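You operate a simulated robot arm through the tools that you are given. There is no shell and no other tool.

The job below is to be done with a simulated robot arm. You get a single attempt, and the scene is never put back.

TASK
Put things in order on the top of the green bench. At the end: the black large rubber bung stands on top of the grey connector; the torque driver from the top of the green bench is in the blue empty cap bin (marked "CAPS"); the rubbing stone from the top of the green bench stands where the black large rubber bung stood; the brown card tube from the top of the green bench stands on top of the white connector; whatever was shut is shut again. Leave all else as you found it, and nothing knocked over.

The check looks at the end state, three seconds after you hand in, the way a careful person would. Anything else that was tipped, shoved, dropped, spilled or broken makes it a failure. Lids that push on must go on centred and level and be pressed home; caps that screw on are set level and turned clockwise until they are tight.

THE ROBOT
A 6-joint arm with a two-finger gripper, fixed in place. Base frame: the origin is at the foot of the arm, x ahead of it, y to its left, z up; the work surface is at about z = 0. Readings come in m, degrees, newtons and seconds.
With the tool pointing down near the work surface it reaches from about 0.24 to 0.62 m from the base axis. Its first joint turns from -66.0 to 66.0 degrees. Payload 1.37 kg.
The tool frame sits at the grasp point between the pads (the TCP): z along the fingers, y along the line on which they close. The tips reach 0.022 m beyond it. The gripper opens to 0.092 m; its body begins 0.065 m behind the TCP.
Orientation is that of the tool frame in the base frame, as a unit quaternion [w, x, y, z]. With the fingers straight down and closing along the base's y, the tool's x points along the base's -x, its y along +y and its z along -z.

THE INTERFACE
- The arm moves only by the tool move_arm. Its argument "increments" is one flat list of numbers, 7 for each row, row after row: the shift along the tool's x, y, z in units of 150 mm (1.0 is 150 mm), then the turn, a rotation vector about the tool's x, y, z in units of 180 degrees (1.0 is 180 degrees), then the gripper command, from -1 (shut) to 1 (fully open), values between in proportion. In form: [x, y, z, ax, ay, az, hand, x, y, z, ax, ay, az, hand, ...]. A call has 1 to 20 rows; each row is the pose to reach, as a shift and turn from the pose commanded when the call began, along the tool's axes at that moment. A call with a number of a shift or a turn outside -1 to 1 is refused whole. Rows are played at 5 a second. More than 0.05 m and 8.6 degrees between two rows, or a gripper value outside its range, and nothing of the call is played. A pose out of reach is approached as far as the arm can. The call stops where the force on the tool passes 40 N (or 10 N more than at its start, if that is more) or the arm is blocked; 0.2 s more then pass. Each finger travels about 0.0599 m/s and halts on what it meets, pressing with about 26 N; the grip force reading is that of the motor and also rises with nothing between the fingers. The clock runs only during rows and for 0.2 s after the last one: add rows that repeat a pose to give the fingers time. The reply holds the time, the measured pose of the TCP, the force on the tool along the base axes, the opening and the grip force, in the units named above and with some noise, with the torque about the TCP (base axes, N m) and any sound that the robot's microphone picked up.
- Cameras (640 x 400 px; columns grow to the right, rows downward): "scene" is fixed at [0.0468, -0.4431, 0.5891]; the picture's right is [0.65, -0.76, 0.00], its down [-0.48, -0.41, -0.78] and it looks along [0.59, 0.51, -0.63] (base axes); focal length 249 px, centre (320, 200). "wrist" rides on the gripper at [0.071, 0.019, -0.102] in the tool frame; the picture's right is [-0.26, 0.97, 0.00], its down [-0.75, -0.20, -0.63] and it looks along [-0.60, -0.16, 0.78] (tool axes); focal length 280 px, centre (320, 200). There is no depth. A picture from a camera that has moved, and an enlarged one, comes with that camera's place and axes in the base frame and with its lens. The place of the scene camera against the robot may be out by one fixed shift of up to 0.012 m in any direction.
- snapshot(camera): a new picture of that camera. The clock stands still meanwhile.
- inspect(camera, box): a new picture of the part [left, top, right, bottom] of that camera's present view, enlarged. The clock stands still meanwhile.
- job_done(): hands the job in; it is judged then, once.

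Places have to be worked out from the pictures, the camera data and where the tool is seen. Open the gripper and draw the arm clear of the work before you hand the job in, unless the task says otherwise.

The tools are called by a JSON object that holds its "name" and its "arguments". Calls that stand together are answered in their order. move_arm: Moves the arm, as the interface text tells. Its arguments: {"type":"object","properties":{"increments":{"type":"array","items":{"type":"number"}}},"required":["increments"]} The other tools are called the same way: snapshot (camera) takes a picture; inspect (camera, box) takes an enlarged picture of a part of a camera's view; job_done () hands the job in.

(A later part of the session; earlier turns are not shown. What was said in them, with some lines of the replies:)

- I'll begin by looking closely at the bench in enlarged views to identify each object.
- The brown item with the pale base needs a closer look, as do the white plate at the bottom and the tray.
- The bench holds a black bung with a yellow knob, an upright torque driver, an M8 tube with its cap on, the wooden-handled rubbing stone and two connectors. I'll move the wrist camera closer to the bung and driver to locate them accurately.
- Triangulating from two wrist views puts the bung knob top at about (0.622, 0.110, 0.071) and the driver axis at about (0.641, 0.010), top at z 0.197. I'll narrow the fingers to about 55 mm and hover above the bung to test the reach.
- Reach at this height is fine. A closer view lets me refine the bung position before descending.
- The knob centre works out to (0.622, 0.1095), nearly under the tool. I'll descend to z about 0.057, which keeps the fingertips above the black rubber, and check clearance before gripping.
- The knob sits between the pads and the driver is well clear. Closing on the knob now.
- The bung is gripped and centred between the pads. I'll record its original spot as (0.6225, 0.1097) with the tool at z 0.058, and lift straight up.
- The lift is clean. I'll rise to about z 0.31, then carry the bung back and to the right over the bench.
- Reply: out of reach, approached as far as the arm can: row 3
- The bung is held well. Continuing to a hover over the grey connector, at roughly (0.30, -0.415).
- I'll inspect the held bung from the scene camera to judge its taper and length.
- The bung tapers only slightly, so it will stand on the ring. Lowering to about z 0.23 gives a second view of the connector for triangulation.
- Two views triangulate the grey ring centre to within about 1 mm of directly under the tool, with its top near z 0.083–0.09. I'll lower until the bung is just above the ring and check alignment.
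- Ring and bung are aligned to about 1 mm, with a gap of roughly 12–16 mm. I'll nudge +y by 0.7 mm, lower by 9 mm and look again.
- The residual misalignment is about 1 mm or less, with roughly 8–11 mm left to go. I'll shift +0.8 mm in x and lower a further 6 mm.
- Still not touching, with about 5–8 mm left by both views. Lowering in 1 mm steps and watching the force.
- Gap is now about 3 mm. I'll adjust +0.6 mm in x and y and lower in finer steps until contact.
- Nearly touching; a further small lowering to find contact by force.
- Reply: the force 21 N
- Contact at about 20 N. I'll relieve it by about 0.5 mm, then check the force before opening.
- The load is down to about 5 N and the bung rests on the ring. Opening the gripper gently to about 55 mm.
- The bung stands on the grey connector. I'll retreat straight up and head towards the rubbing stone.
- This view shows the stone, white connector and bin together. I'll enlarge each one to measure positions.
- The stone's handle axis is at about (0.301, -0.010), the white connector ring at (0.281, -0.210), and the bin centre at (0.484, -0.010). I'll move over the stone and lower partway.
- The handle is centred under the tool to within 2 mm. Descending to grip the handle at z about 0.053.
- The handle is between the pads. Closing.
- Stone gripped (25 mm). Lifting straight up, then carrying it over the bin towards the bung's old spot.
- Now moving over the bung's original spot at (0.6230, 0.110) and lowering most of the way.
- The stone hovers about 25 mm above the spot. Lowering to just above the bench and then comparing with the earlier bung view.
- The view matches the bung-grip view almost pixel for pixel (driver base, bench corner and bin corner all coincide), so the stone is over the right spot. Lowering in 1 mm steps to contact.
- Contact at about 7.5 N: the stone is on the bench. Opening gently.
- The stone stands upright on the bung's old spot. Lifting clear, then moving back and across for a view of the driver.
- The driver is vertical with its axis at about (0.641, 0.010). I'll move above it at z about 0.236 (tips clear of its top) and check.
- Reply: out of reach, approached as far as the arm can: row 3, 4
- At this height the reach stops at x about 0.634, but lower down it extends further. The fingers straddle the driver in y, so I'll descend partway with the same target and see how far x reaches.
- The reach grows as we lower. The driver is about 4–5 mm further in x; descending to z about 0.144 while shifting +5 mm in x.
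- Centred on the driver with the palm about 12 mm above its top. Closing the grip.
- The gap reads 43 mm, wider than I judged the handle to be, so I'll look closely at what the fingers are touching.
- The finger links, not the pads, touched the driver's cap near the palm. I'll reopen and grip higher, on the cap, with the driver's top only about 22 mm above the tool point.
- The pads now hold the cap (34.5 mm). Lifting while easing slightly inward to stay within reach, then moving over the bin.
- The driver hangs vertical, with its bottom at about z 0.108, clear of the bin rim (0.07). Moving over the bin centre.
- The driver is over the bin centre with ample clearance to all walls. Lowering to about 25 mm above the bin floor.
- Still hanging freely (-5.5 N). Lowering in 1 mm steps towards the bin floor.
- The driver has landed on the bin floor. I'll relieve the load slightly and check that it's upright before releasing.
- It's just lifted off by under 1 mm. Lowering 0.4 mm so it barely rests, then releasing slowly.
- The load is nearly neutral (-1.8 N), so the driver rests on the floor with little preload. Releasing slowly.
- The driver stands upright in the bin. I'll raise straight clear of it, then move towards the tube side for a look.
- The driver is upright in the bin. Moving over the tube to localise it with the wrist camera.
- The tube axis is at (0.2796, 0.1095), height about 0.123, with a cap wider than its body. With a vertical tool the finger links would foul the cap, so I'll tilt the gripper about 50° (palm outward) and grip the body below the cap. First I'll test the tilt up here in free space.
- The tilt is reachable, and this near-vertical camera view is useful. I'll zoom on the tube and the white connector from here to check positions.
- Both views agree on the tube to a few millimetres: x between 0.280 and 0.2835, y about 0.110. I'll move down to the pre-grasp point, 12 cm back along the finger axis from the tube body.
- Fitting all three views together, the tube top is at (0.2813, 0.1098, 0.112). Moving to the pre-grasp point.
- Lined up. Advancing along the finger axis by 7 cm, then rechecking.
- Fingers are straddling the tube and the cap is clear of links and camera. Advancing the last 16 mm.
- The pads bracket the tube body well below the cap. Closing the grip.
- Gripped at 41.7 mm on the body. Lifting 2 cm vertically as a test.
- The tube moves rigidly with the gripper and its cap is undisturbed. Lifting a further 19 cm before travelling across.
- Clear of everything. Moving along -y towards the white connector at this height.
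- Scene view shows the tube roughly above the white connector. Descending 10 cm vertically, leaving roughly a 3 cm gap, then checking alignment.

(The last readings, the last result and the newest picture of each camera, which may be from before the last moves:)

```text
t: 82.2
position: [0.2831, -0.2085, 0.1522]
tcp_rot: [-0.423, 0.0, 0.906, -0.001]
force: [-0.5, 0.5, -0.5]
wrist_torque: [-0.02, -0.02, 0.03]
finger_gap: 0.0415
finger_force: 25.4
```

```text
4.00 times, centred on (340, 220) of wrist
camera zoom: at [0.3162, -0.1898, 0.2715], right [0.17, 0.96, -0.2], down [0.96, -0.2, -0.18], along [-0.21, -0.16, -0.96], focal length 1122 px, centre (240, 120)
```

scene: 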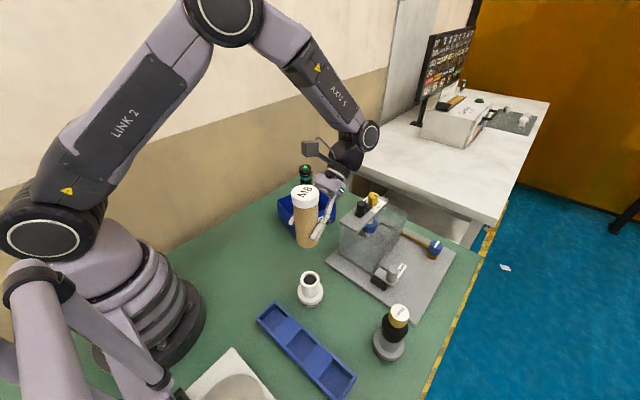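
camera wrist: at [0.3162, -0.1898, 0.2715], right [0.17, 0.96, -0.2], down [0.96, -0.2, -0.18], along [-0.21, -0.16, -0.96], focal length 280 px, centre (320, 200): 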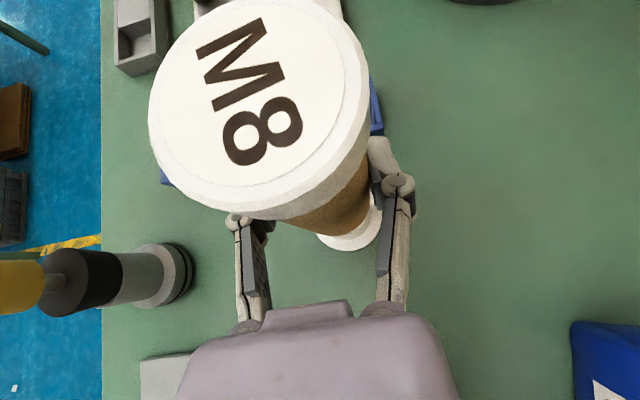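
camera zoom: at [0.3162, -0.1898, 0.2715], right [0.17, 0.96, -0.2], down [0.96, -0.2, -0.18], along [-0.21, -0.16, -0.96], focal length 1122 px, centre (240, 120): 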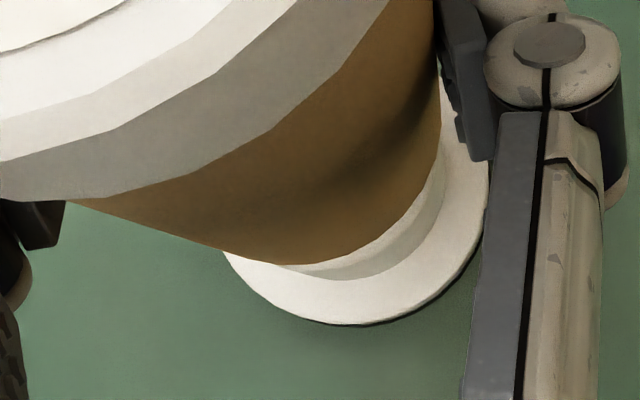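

Comparing both views, the ring lies about (-1.2, -1.4) mm from the tube axis with a gap near 28 mm. Applying that shift and lowering 20 mm.

{"name": "move_arm", "arguments": {"increments": [0.0051, -0.0093, 0.0061, 0, 0, 0, -1, -0.03, -0.0093, 0.035, 0, 0, 0, -1, -0.065, -0.0093, 0.065, 0, 0, 0, -1, -0.097, -0.0093, 0.0918, 0, 0, 0, -1, -0.097, -0.0093, 0.0918, 0, 0, 0, -1]}}

{"name": "inspect", "arguments": {"camera": "scene", "box": [292, 255, 328, 300]}}

{"name": "inspect", "arguments": {"camera": "wrist", "box": [280, 170, 400, 270]}}

```text
t: 83.4
position: [0.28, -0.2073, 0.1316]
tcp_rot: [-0.422, 0.0, 0.907, 0.0]
force: [-0.6, 0.8, -0.2]
wrist_torque: [0.0, 0.01, 0.03]
finger_gap: 0.0418
finger_force: 26.1
```

```text
8.89 times, centred on (310, 278) of scene
camera zoom: at [0.0468, -0.4431, 0.5891], right [0.65, -0.76, 0.0], down [-0.48, -0.41, -0.78], along [0.59, 0.51, -0.63], focal length 2213 px, centre (409, -489)
```

zoom: 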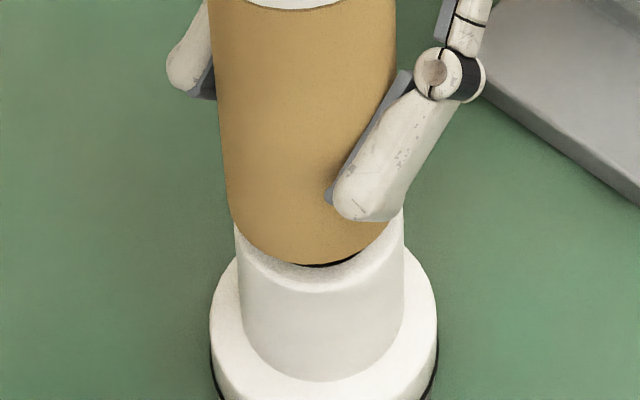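

```text
4.00 times, centred on (340, 220) of wrist
camera zoom: at [0.3145, -0.1905, 0.2521], right [0.17, 0.97, -0.2], down [0.96, -0.2, -0.18], along [-0.21, -0.16, -0.96], focal length 1122 px, centre (240, 120)
```

zoom: 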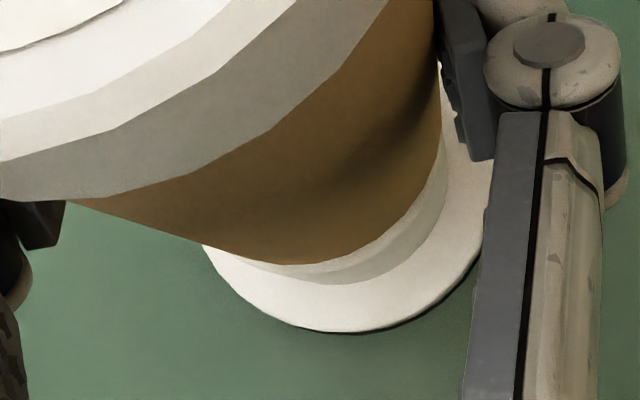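

The gap is about 8 mm. The scene view says the ring is about 1–1.5 mm to the right of the tube, so I'll shift (+0.7, -0.9) mm and lower 4 mm.

{"name": "move_arm", "arguments": {"increments": [-0.003, -0.006, -0.0036, 0, 0, 0, -1, -0.0132, -0.006, 0.005, 0, 0, 0, -1, -0.0234, -0.006, 0.0136, 0, 0, 0, -1, -0.0234, -0.006, 0.0136, 0, 0, 0, -1]}}

{"name": "inspect", "arguments": {"camera": "scene", "box": [297, 270, 325, 295]}}

{"name": "inspect", "arguments": {"camera": "wrist", "box": [310, 200, 380, 260]}}

```text
t: 84.4
position: [0.2816, -0.2108, 0.1273]
tcp_rot: [-0.423, 0.0, 0.906, 0.0]
force: [-0.9, 0.5, -1.6]
wrist_torque: [0.03, 0.02, -0.03]
finger_gap: 0.0415
finger_force: 25.6
```

```text
16.00 times, centred on (311, 282) of scene
camera zoom: at [0.0468, -0.4431, 0.5891], right [0.65, -0.76, 0.0], down [-0.48, -0.41, -0.78], along [0.59, 0.51, -0.63], focal length 3983 px, centre (464, -1120)
```

zoom: 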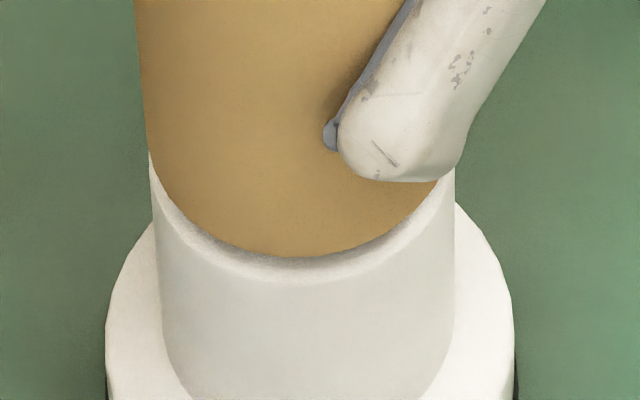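

```text
6.67 times, centred on (345, 230) of wrist
camera zoom: at [0.3149, -0.1919, 0.248], right [0.17, 0.97, -0.2], down [0.96, -0.2, -0.18], along [-0.21, -0.16, -0.96], focal length 1869 px, centre (153, 0)
```

zoom: 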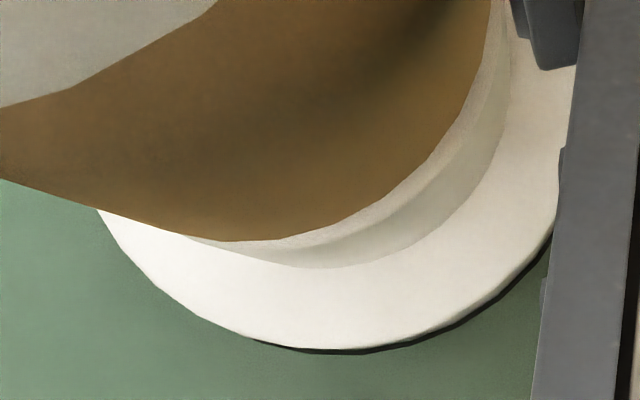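

{"name": "inspect", "arguments": {"camera": "wrist", "box": [335, 195, 380, 245]}}

{"name": "inspect", "arguments": {"camera": "scene", "box": [297, 262, 328, 290]}}

```text
8.00 times, centred on (358, 220) of wrist
camera zoom: at [0.3149, -0.1919, 0.248], right [0.17, 0.97, -0.2], down [0.96, -0.2, -0.18], along [-0.21, -0.16, -0.96], focal length 2243 px, centre (20, 40)
```

zoom: 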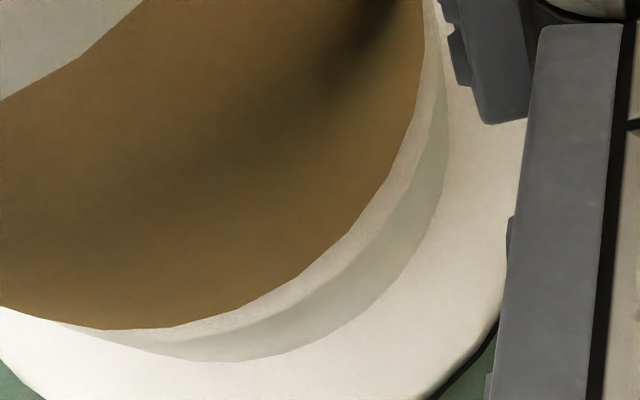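

```text
14.29 times, centred on (312, 276) of scene
camera zoom: at [0.0468, -0.4431, 0.5891], right [0.65, -0.76, 0.0], down [-0.48, -0.41, -0.78], along [0.59, 0.51, -0.63], focal length 3557 px, centre (427, -886)
```

zoom: 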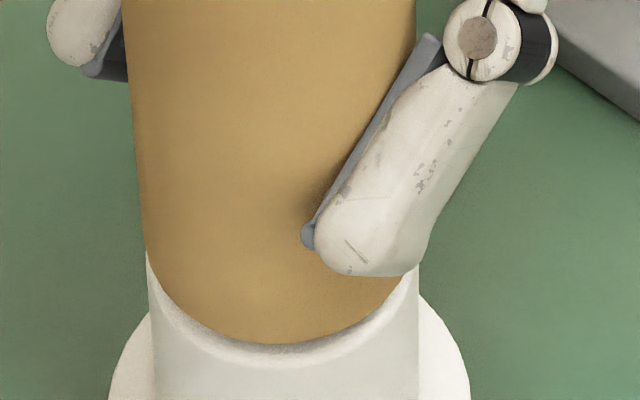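

Using edge symmetry, the tube and ring are essentially concentric (within about 0.5 mm), with roughly 4–6 mm remaining. Lowering in 1 mm steps and watching the force.

{"name": "move_arm", "arguments": {"increments": [-0.0051, 0.002, 0.0043, 0, 0, 0, -1, -0.0102, 0.002, 0.0086, 0, 0, 0, -1, -0.0153, 0.002, 0.0129, 0, 0, 0, -1, -0.0153, 0.002, 0.0129, 0, 0, 0, -1]}}

{"name": "inspect", "arguments": {"camera": "scene", "box": [297, 265, 328, 293]}}

{"name": "inspect", "arguments": {"camera": "wrist", "box": [335, 195, 380, 245]}}

```text
t: 85.4
position: [0.2808, -0.2096, 0.1248]
tcp_rot: [-0.422, 0.0, 0.907, 0.0]
force: [-0.7, -0.5, -1.9]
wrist_torque: [-0.02, 0.05, -0.01]
finger_gap: 0.0416
finger_force: 26.2
```

```text
14.29 times, centred on (312, 279) of scene
camera zoom: at [0.0468, -0.4431, 0.5891], right [0.65, -0.76, 0.0], down [-0.48, -0.41, -0.78], along [0.59, 0.51, -0.63], focal length 3557 px, centre (427, -929)
```

zoom: 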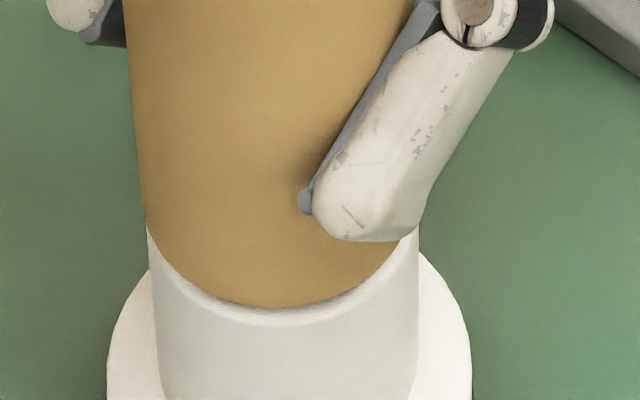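

```text
8.00 times, centred on (358, 220) of wrist
camera zoom: at [0.3152, -0.191, 0.2446], right [0.17, 0.97, -0.2], down [0.96, -0.2, -0.18], along [-0.21, -0.16, -0.96], focal length 2243 px, centre (20, 40)
```

zoom: 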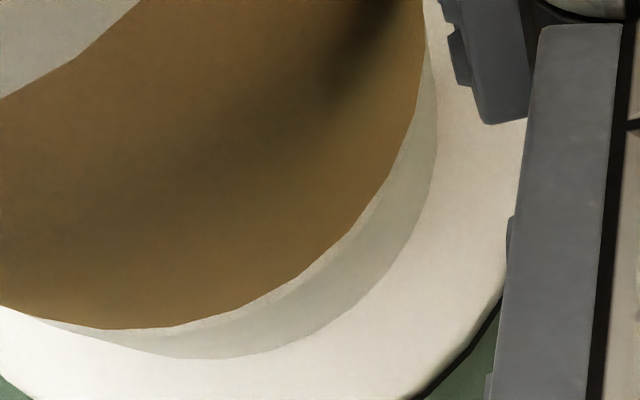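

Very close to concentric in both views. Continuing down slowly.

{"name": "move_arm", "arguments": {"increments": [-0.0051, 0, 0.0043, 0, 0, 0, -1, -0.0102, 0, 0.0086, 0, 0, 0, -1, -0.0102, 0, 0.0086, 0, 0, 0, -1]}}

{"name": "inspect", "arguments": {"camera": "scene", "box": [297, 265, 328, 293]}}

{"name": "inspect", "arguments": {"camera": "wrist", "box": [335, 195, 380, 245]}}

```text
t: 86.2
position: [0.2812, -0.21, 0.1224]
tcp_rot: [-0.422, 0.0, 0.907, 0.0]
force: [-0.3, -0.3, -1.5]
wrist_torque: [0.0, 0.01, 0.02]
finger_gap: 0.0415
finger_force: 26.0
```

```text
14.29 times, centred on (312, 279) of scene
camera zoom: at [0.0468, -0.4431, 0.5891], right [0.65, -0.76, 0.0], down [-0.48, -0.41, -0.78], along [0.59, 0.51, -0.63], focal length 3557 px, centre (427, -929)
```

zoom: 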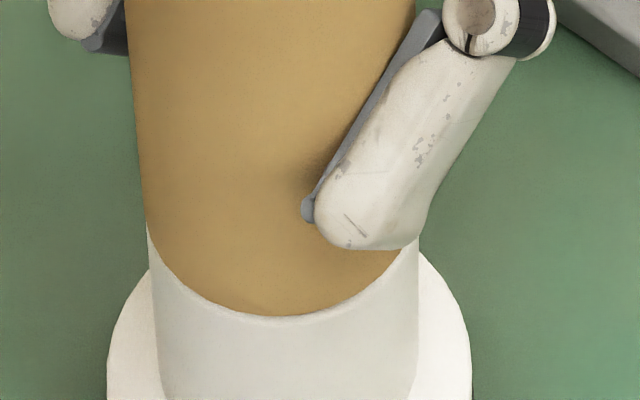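

```text
8.00 times, centred on (358, 220) of wrist
camera zoom: at [0.315, -0.1916, 0.2433], right [0.17, 0.97, -0.2], down [0.96, -0.2, -0.18], along [-0.21, -0.16, -0.96], focal length 2243 px, centre (20, 40)
```

zoom: 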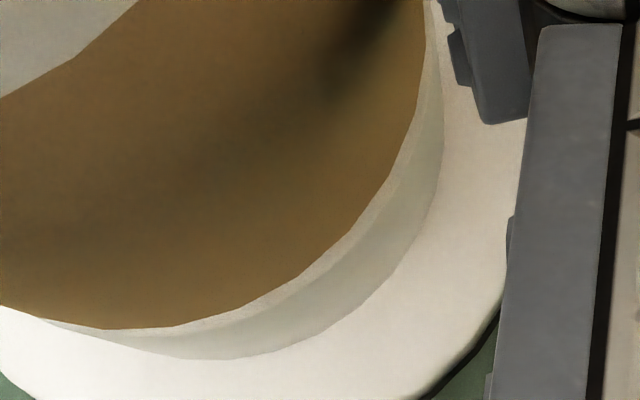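

{"name": "move_arm", "arguments": {"increments": [-0.0026, 0, 0.0021, 0, 0, 0, -1, -0.0051, 0, 0.0043, 0, 0, 0, -1, -0.0051, 0, 0.0043, 0, 0, 0, -1]}}

```text
t: 87.0
position: [0.281, -0.2106, 0.1232]
tcp_rot: [-0.423, 0.001, 0.906, 0.001]
force: [0.2, -0.8, -0.9]
wrist_torque: [0.02, 0.0, 0.03]
finger_gap: 0.0415
finger_force: 26.1
```

{"name": "move_arm", "arguments": {"increments": [-0.0026, 0, 0.0021, 0, 0, 0, -1, -0.0051, 0, 0.0043, 0, 0, 0, -1, -0.0051, 0, 0.0043, 0, 0, 0, -1]}}

{"name": "inspect", "arguments": {"camera": "scene", "box": [297, 265, 328, 293]}}

```text
t: 87.8
position: [0.2815, -0.2104, 0.1226]
tcp_rot: [-0.423, -0.001, 0.906, -0.001]
force: [2.4, 0.6, 15.9]
wrist_torque: [0.13, -0.03, -0.03]
finger_gap: 0.0419
finger_force: 26.1
```

```text
14.29 times, centred on (312, 279) of scene
camera zoom: at [0.0467, -0.443, 0.5892], right [0.65, -0.76, 0.0], down [-0.48, -0.41, -0.78], along [0.59, 0.51, -0.63], focal length 3557 px, centre (427, -929)
```

zoom: 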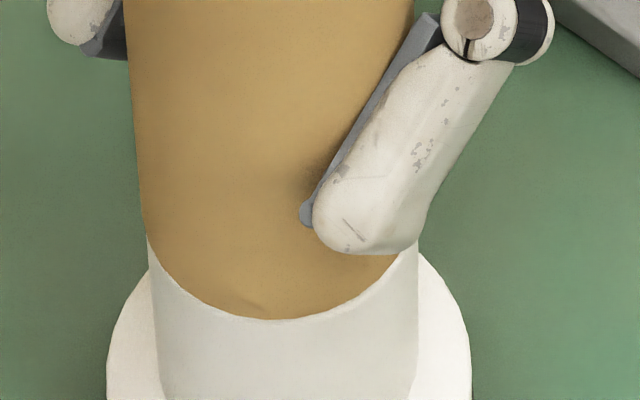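

Contact (about 16 N), and the tube's edge is flush with the ring. Relieving the load a little before release.

{"name": "move_arm", "arguments": {"increments": [0.002, 0, -0.0017, 0, 0, 0, -1, 0.002, 0, -0.0017, 0, 0, 0, -1]}}

```text
t: 88.4
position: [0.281, -0.2106, 0.122]
tcp_rot: [-0.424, 0.0, 0.906, 0.0]
force: [-0.8, 0.4, 14.3]
wrist_torque: [0.04, 0.11, 0.01]
finger_gap: 0.0417
finger_force: 25.9
```

{"name": "move_arm", "arguments": {"increments": [0.0015, 0, -0.0012, 0, 0, 0, -1, 0.003, 0, -0.0025, 0, 0, 0, -1, 0.003, 0, -0.0025, 0, 0, 0, -1]}}

```text
t: 89.2
position: [0.28, -0.2091, 0.1214]
tcp_rot: [-0.423, 0.0, 0.906, 0.0]
force: [-0.5, 1.0, 11.6]
wrist_torque: [0.01, 0.08, -0.06]
finger_gap: 0.0418
finger_force: 26.0
```

{"name": "move_arm", "arguments": {"increments": [0.002, 0, -0.0017, 0, 0, 0, -1, 0.0036, 0, -0.003, 0, 0, 0, -1, 0.0036, 0, -0.003, 0, 0, 0, -1]}}

```text
t: 90.0
position: [0.2821, -0.2093, 0.123]
tcp_rot: [-0.422, 0.0, 0.906, 0.0]
force: [-0.3, 0.7, -1.0]
wrist_torque: [0.0, 0.04, 0.0]
finger_gap: 0.0415
finger_force: 25.7
```

{"name": "move_arm", "arguments": {"increments": [-0.0013, 0, 0.0011, 0, 0, 0, -1, -0.0013, 0, 0.0011, 0, 0, 0, -1]}}

{"name": "inspect", "arguments": {"camera": "scene", "box": [280, 200, 350, 300]}}

```text
t: 90.6
position: [0.2808, -0.2103, 0.1237]
tcp_rot: [-0.423, -0.001, 0.906, 0.0]
force: [-0.3, -0.5, -1.1]
wrist_torque: [-0.01, 0.0, -0.02]
finger_gap: 0.0416
finger_force: 26.4
```

```text
4.00 times, centred on (315, 250) of scene
camera zoom: at [0.0468, -0.4431, 0.5891], right [0.65, -0.76, 0.0], down [-0.48, -0.41, -0.78], along [0.59, 0.51, -0.63], focal length 996 px, centre (340, 0)
```

zoom: 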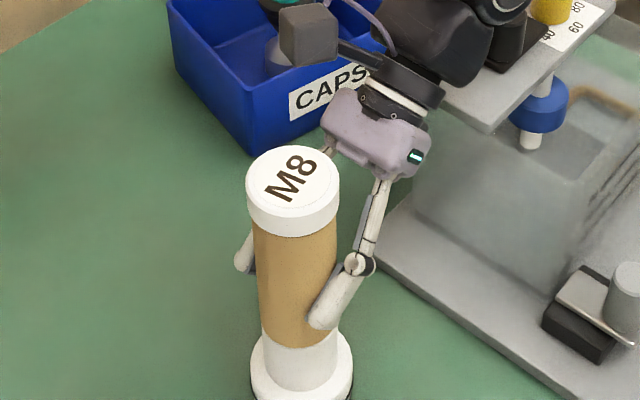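

{"name": "move_arm", "arguments": {"increments": [-0.0013, 0, 0.0011, 0, 0, 0, -1, -0.0013, 0, 0.0011, 0, 0, 0, -1]}}

```text
t: 91.2
position: [0.282, -0.2097, 0.1233]
tcp_rot: [-0.423, 0.0, 0.906, 0.0]
force: [0.7, -0.3, -1.0]
wrist_torque: [0.0, 0.02, -0.01]
finger_gap: 0.0415
finger_force: 25.6
```

{"name": "move_arm", "arguments": {"increments": [-0.0015, 0, 0.0013, 0, 0, 0, -1, -0.0015, 0, 0.0013, 0, 0, 0, -1]}}

```text
t: 91.8
position: [0.2807, -0.2086, 0.1228]
tcp_rot: [-0.422, 0.0, 0.907, 0.0]
force: [0.4, 1.3, -1.3]
wrist_torque: [0.0, 0.01, -0.02]
finger_gap: 0.0415
finger_force: 25.9
```

{"name": "move_arm", "arguments": {"increments": [-0.0015, 0, 0.0013, 0, 0, 0, -1, -0.0015, 0, 0.0013, 0, 0, 0, -1]}}

```text
t: 92.4
position: [0.2817, -0.2098, 0.1227]
tcp_rot: [-0.424, 0.0, 0.906, 0.0]
force: [-0.6, 0.1, 2.2]
wrist_torque: [0.11, 0.03, 0.03]
finger_gap: 0.0415
finger_force: 25.7
```

Light contact (about 3 N). Releasing slowly.

{"name": "move_arm", "arguments": {"increments": [0, 0, 0, 0, 0, 0, -0.06, 0, 0, 0, 0, 0, 0, 0, 0, 0, 0, 0, 0, 0, 0.15, 0, 0, 0, 0, 0, 0, 0.4, 0, 0, 0, 0, 0, 0, 0.4]}}

{"name": "inspect", "arguments": {"camera": "scene", "box": [280, 200, 350, 300]}}

{"name": "snapshot", "arguments": {"camera": "wrist"}}

```text
t: 93.6
position: [0.28, -0.2104, 0.1223]
tcp_rot: [-0.423, 0.001, 0.906, 0.0]
force: [-0.1, 0.0, 0.6]
wrist_torque: [0.01, -0.02, 0.01]
finger_gap: 0.0643
finger_force: 0.1
```

```text
4.00 times, centred on (315, 250) of scene
camera zoom: at [0.0468, -0.4431, 0.5891], right [0.65, -0.76, 0.0], down [-0.48, -0.41, -0.78], along [0.59, 0.51, -0.63], focal length 996 px, centre (340, 0)
```

zoom: 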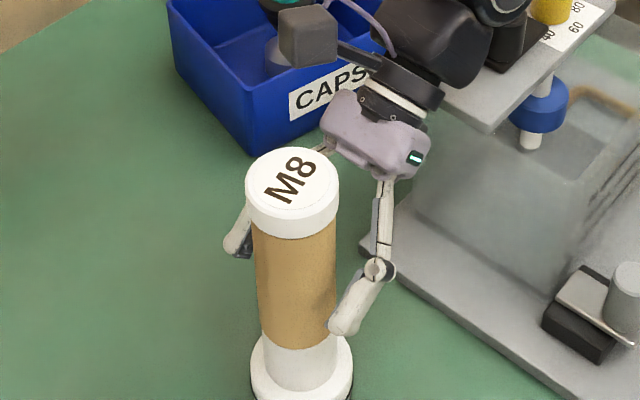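

```text
taken
camera wrist: at [0.3146, -0.1913, 0.242], right [0.17, 0.97, -0.2], down [0.96, -0.2, -0.18], along [-0.21, -0.16, -0.96], focal length 280 px, centre (320, 200)
```

wrist: 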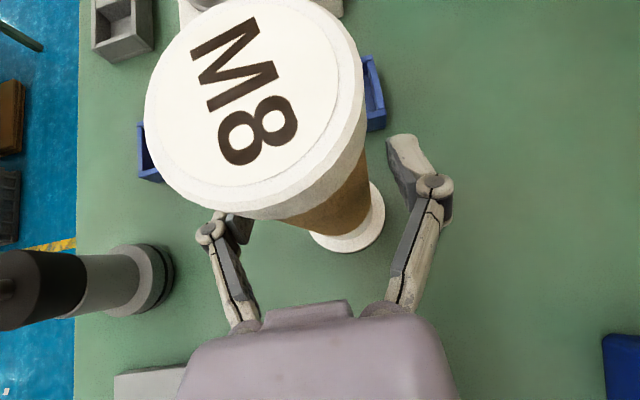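

The tube stands on the white connector. Retreating along the finger axis, away from the tube.

{"name": "move_arm", "arguments": {"increments": [0, 0, -0.08, 0, 0, 0, 0.413, 0, 0, -0.2, 0, 0, 0, 0.413, 0, 0, -0.35, 0, 0, 0, 0.413, 0, 0, -0.5, 0, 0, 0, 0.413, 0, 0, -0.65, 0, 0, 0, 0.413, 0, 0, -0.8, 0, 0, 0, 0.413, 0, 0, -0.8, 0, 0, 0, 0.413]}}

{"name": "snapshot", "arguments": {"camera": "scene"}}

{"name": "snapshot", "arguments": {"camera": "wrist"}}

```text
t: 95.2
position: [0.3745, -0.211, 0.1974]
tcp_rot: [-0.423, 0.0, 0.906, 0.0]
force: [0.0, 0.0, -0.6]
wrist_torque: [-0.02, -0.04, 0.01]
finger_gap: 0.0652
finger_force: 0.0
```

```text
taken
```

scene: 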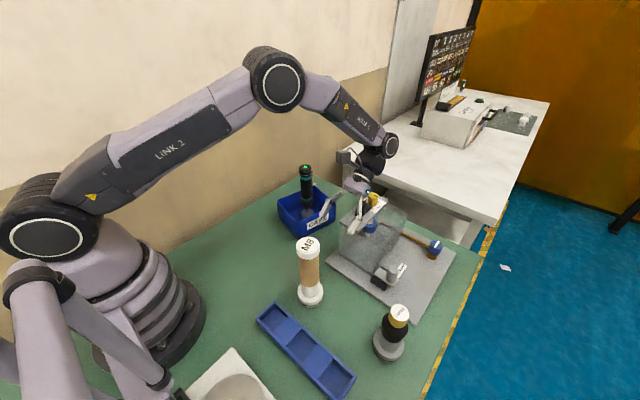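

```text
taken
camera wrist: at [0.4084, -0.1931, 0.3187], right [0.17, 0.97, -0.2], down [0.96, -0.2, -0.18], along [-0.21, -0.16, -0.96], focal length 280 px, centre (320, 200)
```

wrist: 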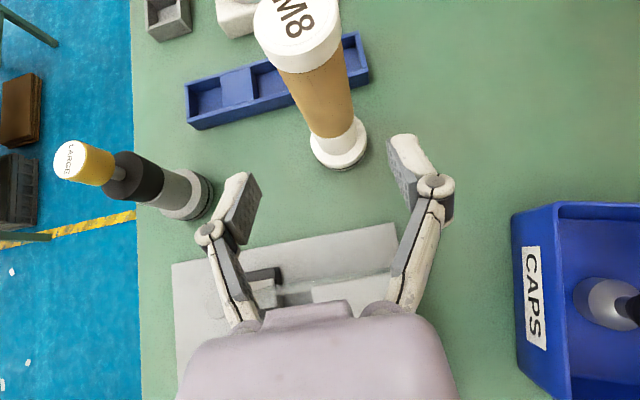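

All items are standing as intended. Raising the arm and levelling the tool back to vertical in clear air.

{"name": "move_arm", "arguments": {"increments": [0.1, 0, -0.086, 0, 0, 0, 0.413, 0.2, 0, -0.171, 0, 0, 0, 0.413, 0.3, 0, -0.257, 0, 0, 0, 0.413, 0.409, 0, -0.343, 0, 0, 0, 0.413, 0.409, 0, -0.343, 0, -0.04, 0, 0.6, 0.409, 0, -0.343, 0, -0.08, 0, 0.8, 0.409, 0, -0.343, 0, -0.12, 0, 1, 0.409, 0, -0.343, 0, -0.16, 0, 1, 0.409, 0, -0.343, 0, -0.2, 0, 1, 0.409, 0, -0.343, 0, -0.24, 0, 1, 0.409, 0, -0.343, 0, -0.278, 0, 1, 0.409, 0, -0.343, 0, -0.278, 0, 1]}}

{"name": "snapshot", "arguments": {"camera": "scene"}}

{"name": "snapshot", "arguments": {"camera": "wrist"}}

```text
t: 97.8
position: [0.3743, -0.2091, 0.2795]
tcp_rot: [0.001, 0.0, 1.0, 0.0]
force: [-0.2, 0.7, 0.0]
wrist_torque: [0.02, 0.02, 0.0]
finger_gap: 0.092
finger_force: 0.1
```

```text
taken
```

scene: 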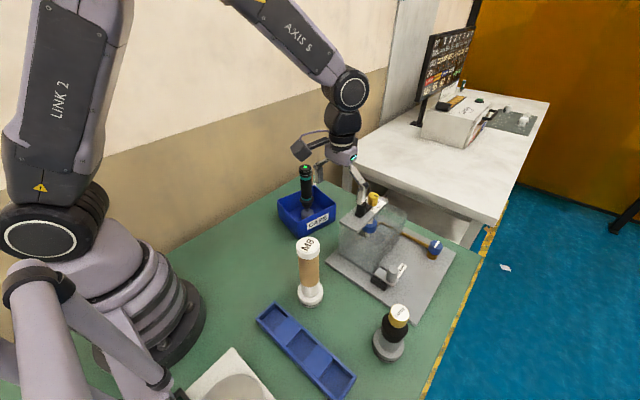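

```text
taken
camera wrist: at [0.3037, -0.1913, 0.3813], right [0.26, 0.97, 0.0], down [0.75, -0.2, 0.63], along [0.6, -0.16, -0.78], focal length 280 px, centre (320, 200)
```

wrist: 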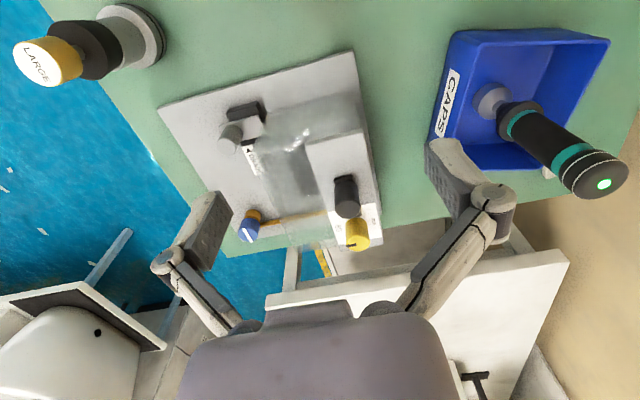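

Raising to near the starting height and taking a final look at every item.

{"name": "move_arm", "arguments": {"increments": [0, 0.1, -0.2, 0, 0, 0, 1, 0, 0.2, -0.4, 0, 0, 0, 1, -0.05, 0.3, -0.6, 0, 0, 0, 1, -0.1, 0.4, -0.8, 0, 0, 0, 1, -0.1, 0.4, -0.8, 0, 0, 0, 1]}}

{"name": "inspect", "arguments": {"camera": "scene", "box": [230, 150, 400, 260]}}

{"name": "inspect", "arguments": {"camera": "scene", "box": [270, 230, 430, 370]}}

{"name": "snapshot", "arguments": {"camera": "scene"}}

{"name": "snapshot", "arguments": {"camera": "wrist"}}

```text
t: 99.0
position: [0.3886, -0.1491, 0.3987]
tcp_rot: [0.0, 0.0, 1.0, 0.0]
force: [0.4, 0.8, 0.2]
wrist_torque: [-0.04, 0.04, -0.02]
finger_gap: 0.0918
finger_force: 0.1
```

```text
3.64 times, centred on (315, 205) of scene
camera zoom: at [0.0468, -0.443, 0.5891], right [0.65, -0.76, 0.0], down [-0.48, -0.41, -0.78], along [0.59, 0.51, -0.63], focal length 905 px, centre (338, 182)
```

zoom: 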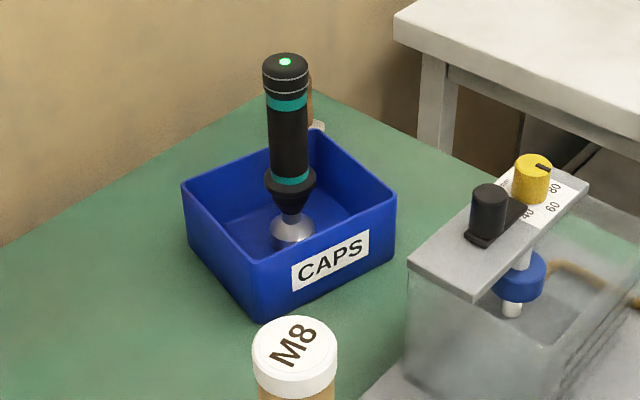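

```text
2.86 times, centred on (350, 300) of scene
camera zoom: at [0.0468, -0.443, 0.5891], right [0.65, -0.76, 0.0], down [-0.48, -0.41, -0.78], along [0.59, 0.51, -0.63], focal length 711 px, centre (234, -86)
```

zoom: 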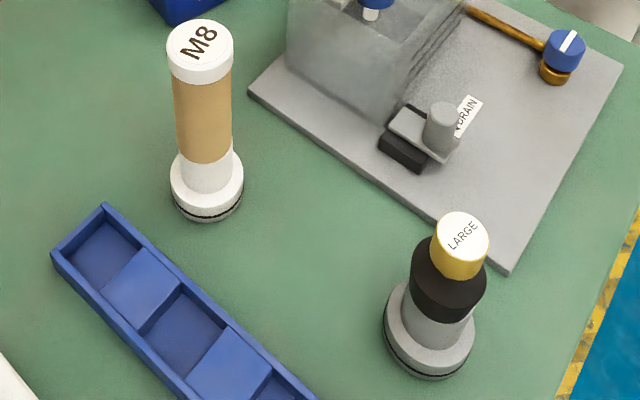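

```text
taken
```

scene: 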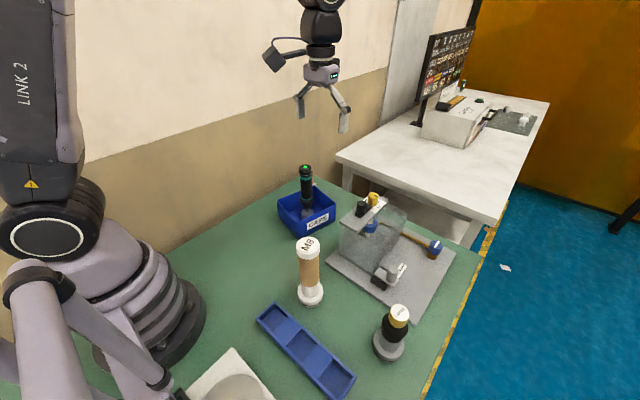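

```text
taken
camera wrist: at [0.3178, -0.1311, 0.5006], right [0.26, 0.96, 0.0], down [0.75, -0.2, 0.63], along [0.6, -0.16, -0.78], focal length 280 px, centre (320, 200)
```

wrist: 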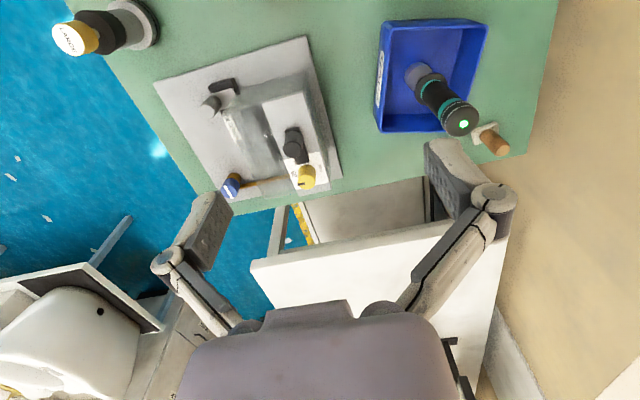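

All four items are in place and upright:
- The bung is on the grey connector.
- The stone is on the bung's old spot.
- The driver is standing in the CAPS bin.
- The capped tube is on the white connector.

Nothing else has moved and the arm is clear with the gripper open, so I'm handing in.

{"name": "job_done", "arguments": {}}

```text
The job is handed in.
```

I finished the job and handed it in. All four items are in place, and nothing was knocked over or moved out of place in the final pictures. I haven't seen the check's result.

- **Bung:** the black bung stands on top of the grey connector, centred to about 1 mm by the cameras.
- **Rubbing stone:** it stands where the bung stood; the wrist view there matched the earlier bung view almost exactly.
- **Torque driver:** it stands upright in the middle of the CAPS bin. At about 0.197 m it is too long to lie flat in there, so it rises above the rim.
- **Card tube:** it stands on the white connector with its M8 cap still on. I gripped it by the body, below the cap, so the cap was never opened.

Nothing that was shut had to be opened. The arm ended clear of the bench with the gripper open.
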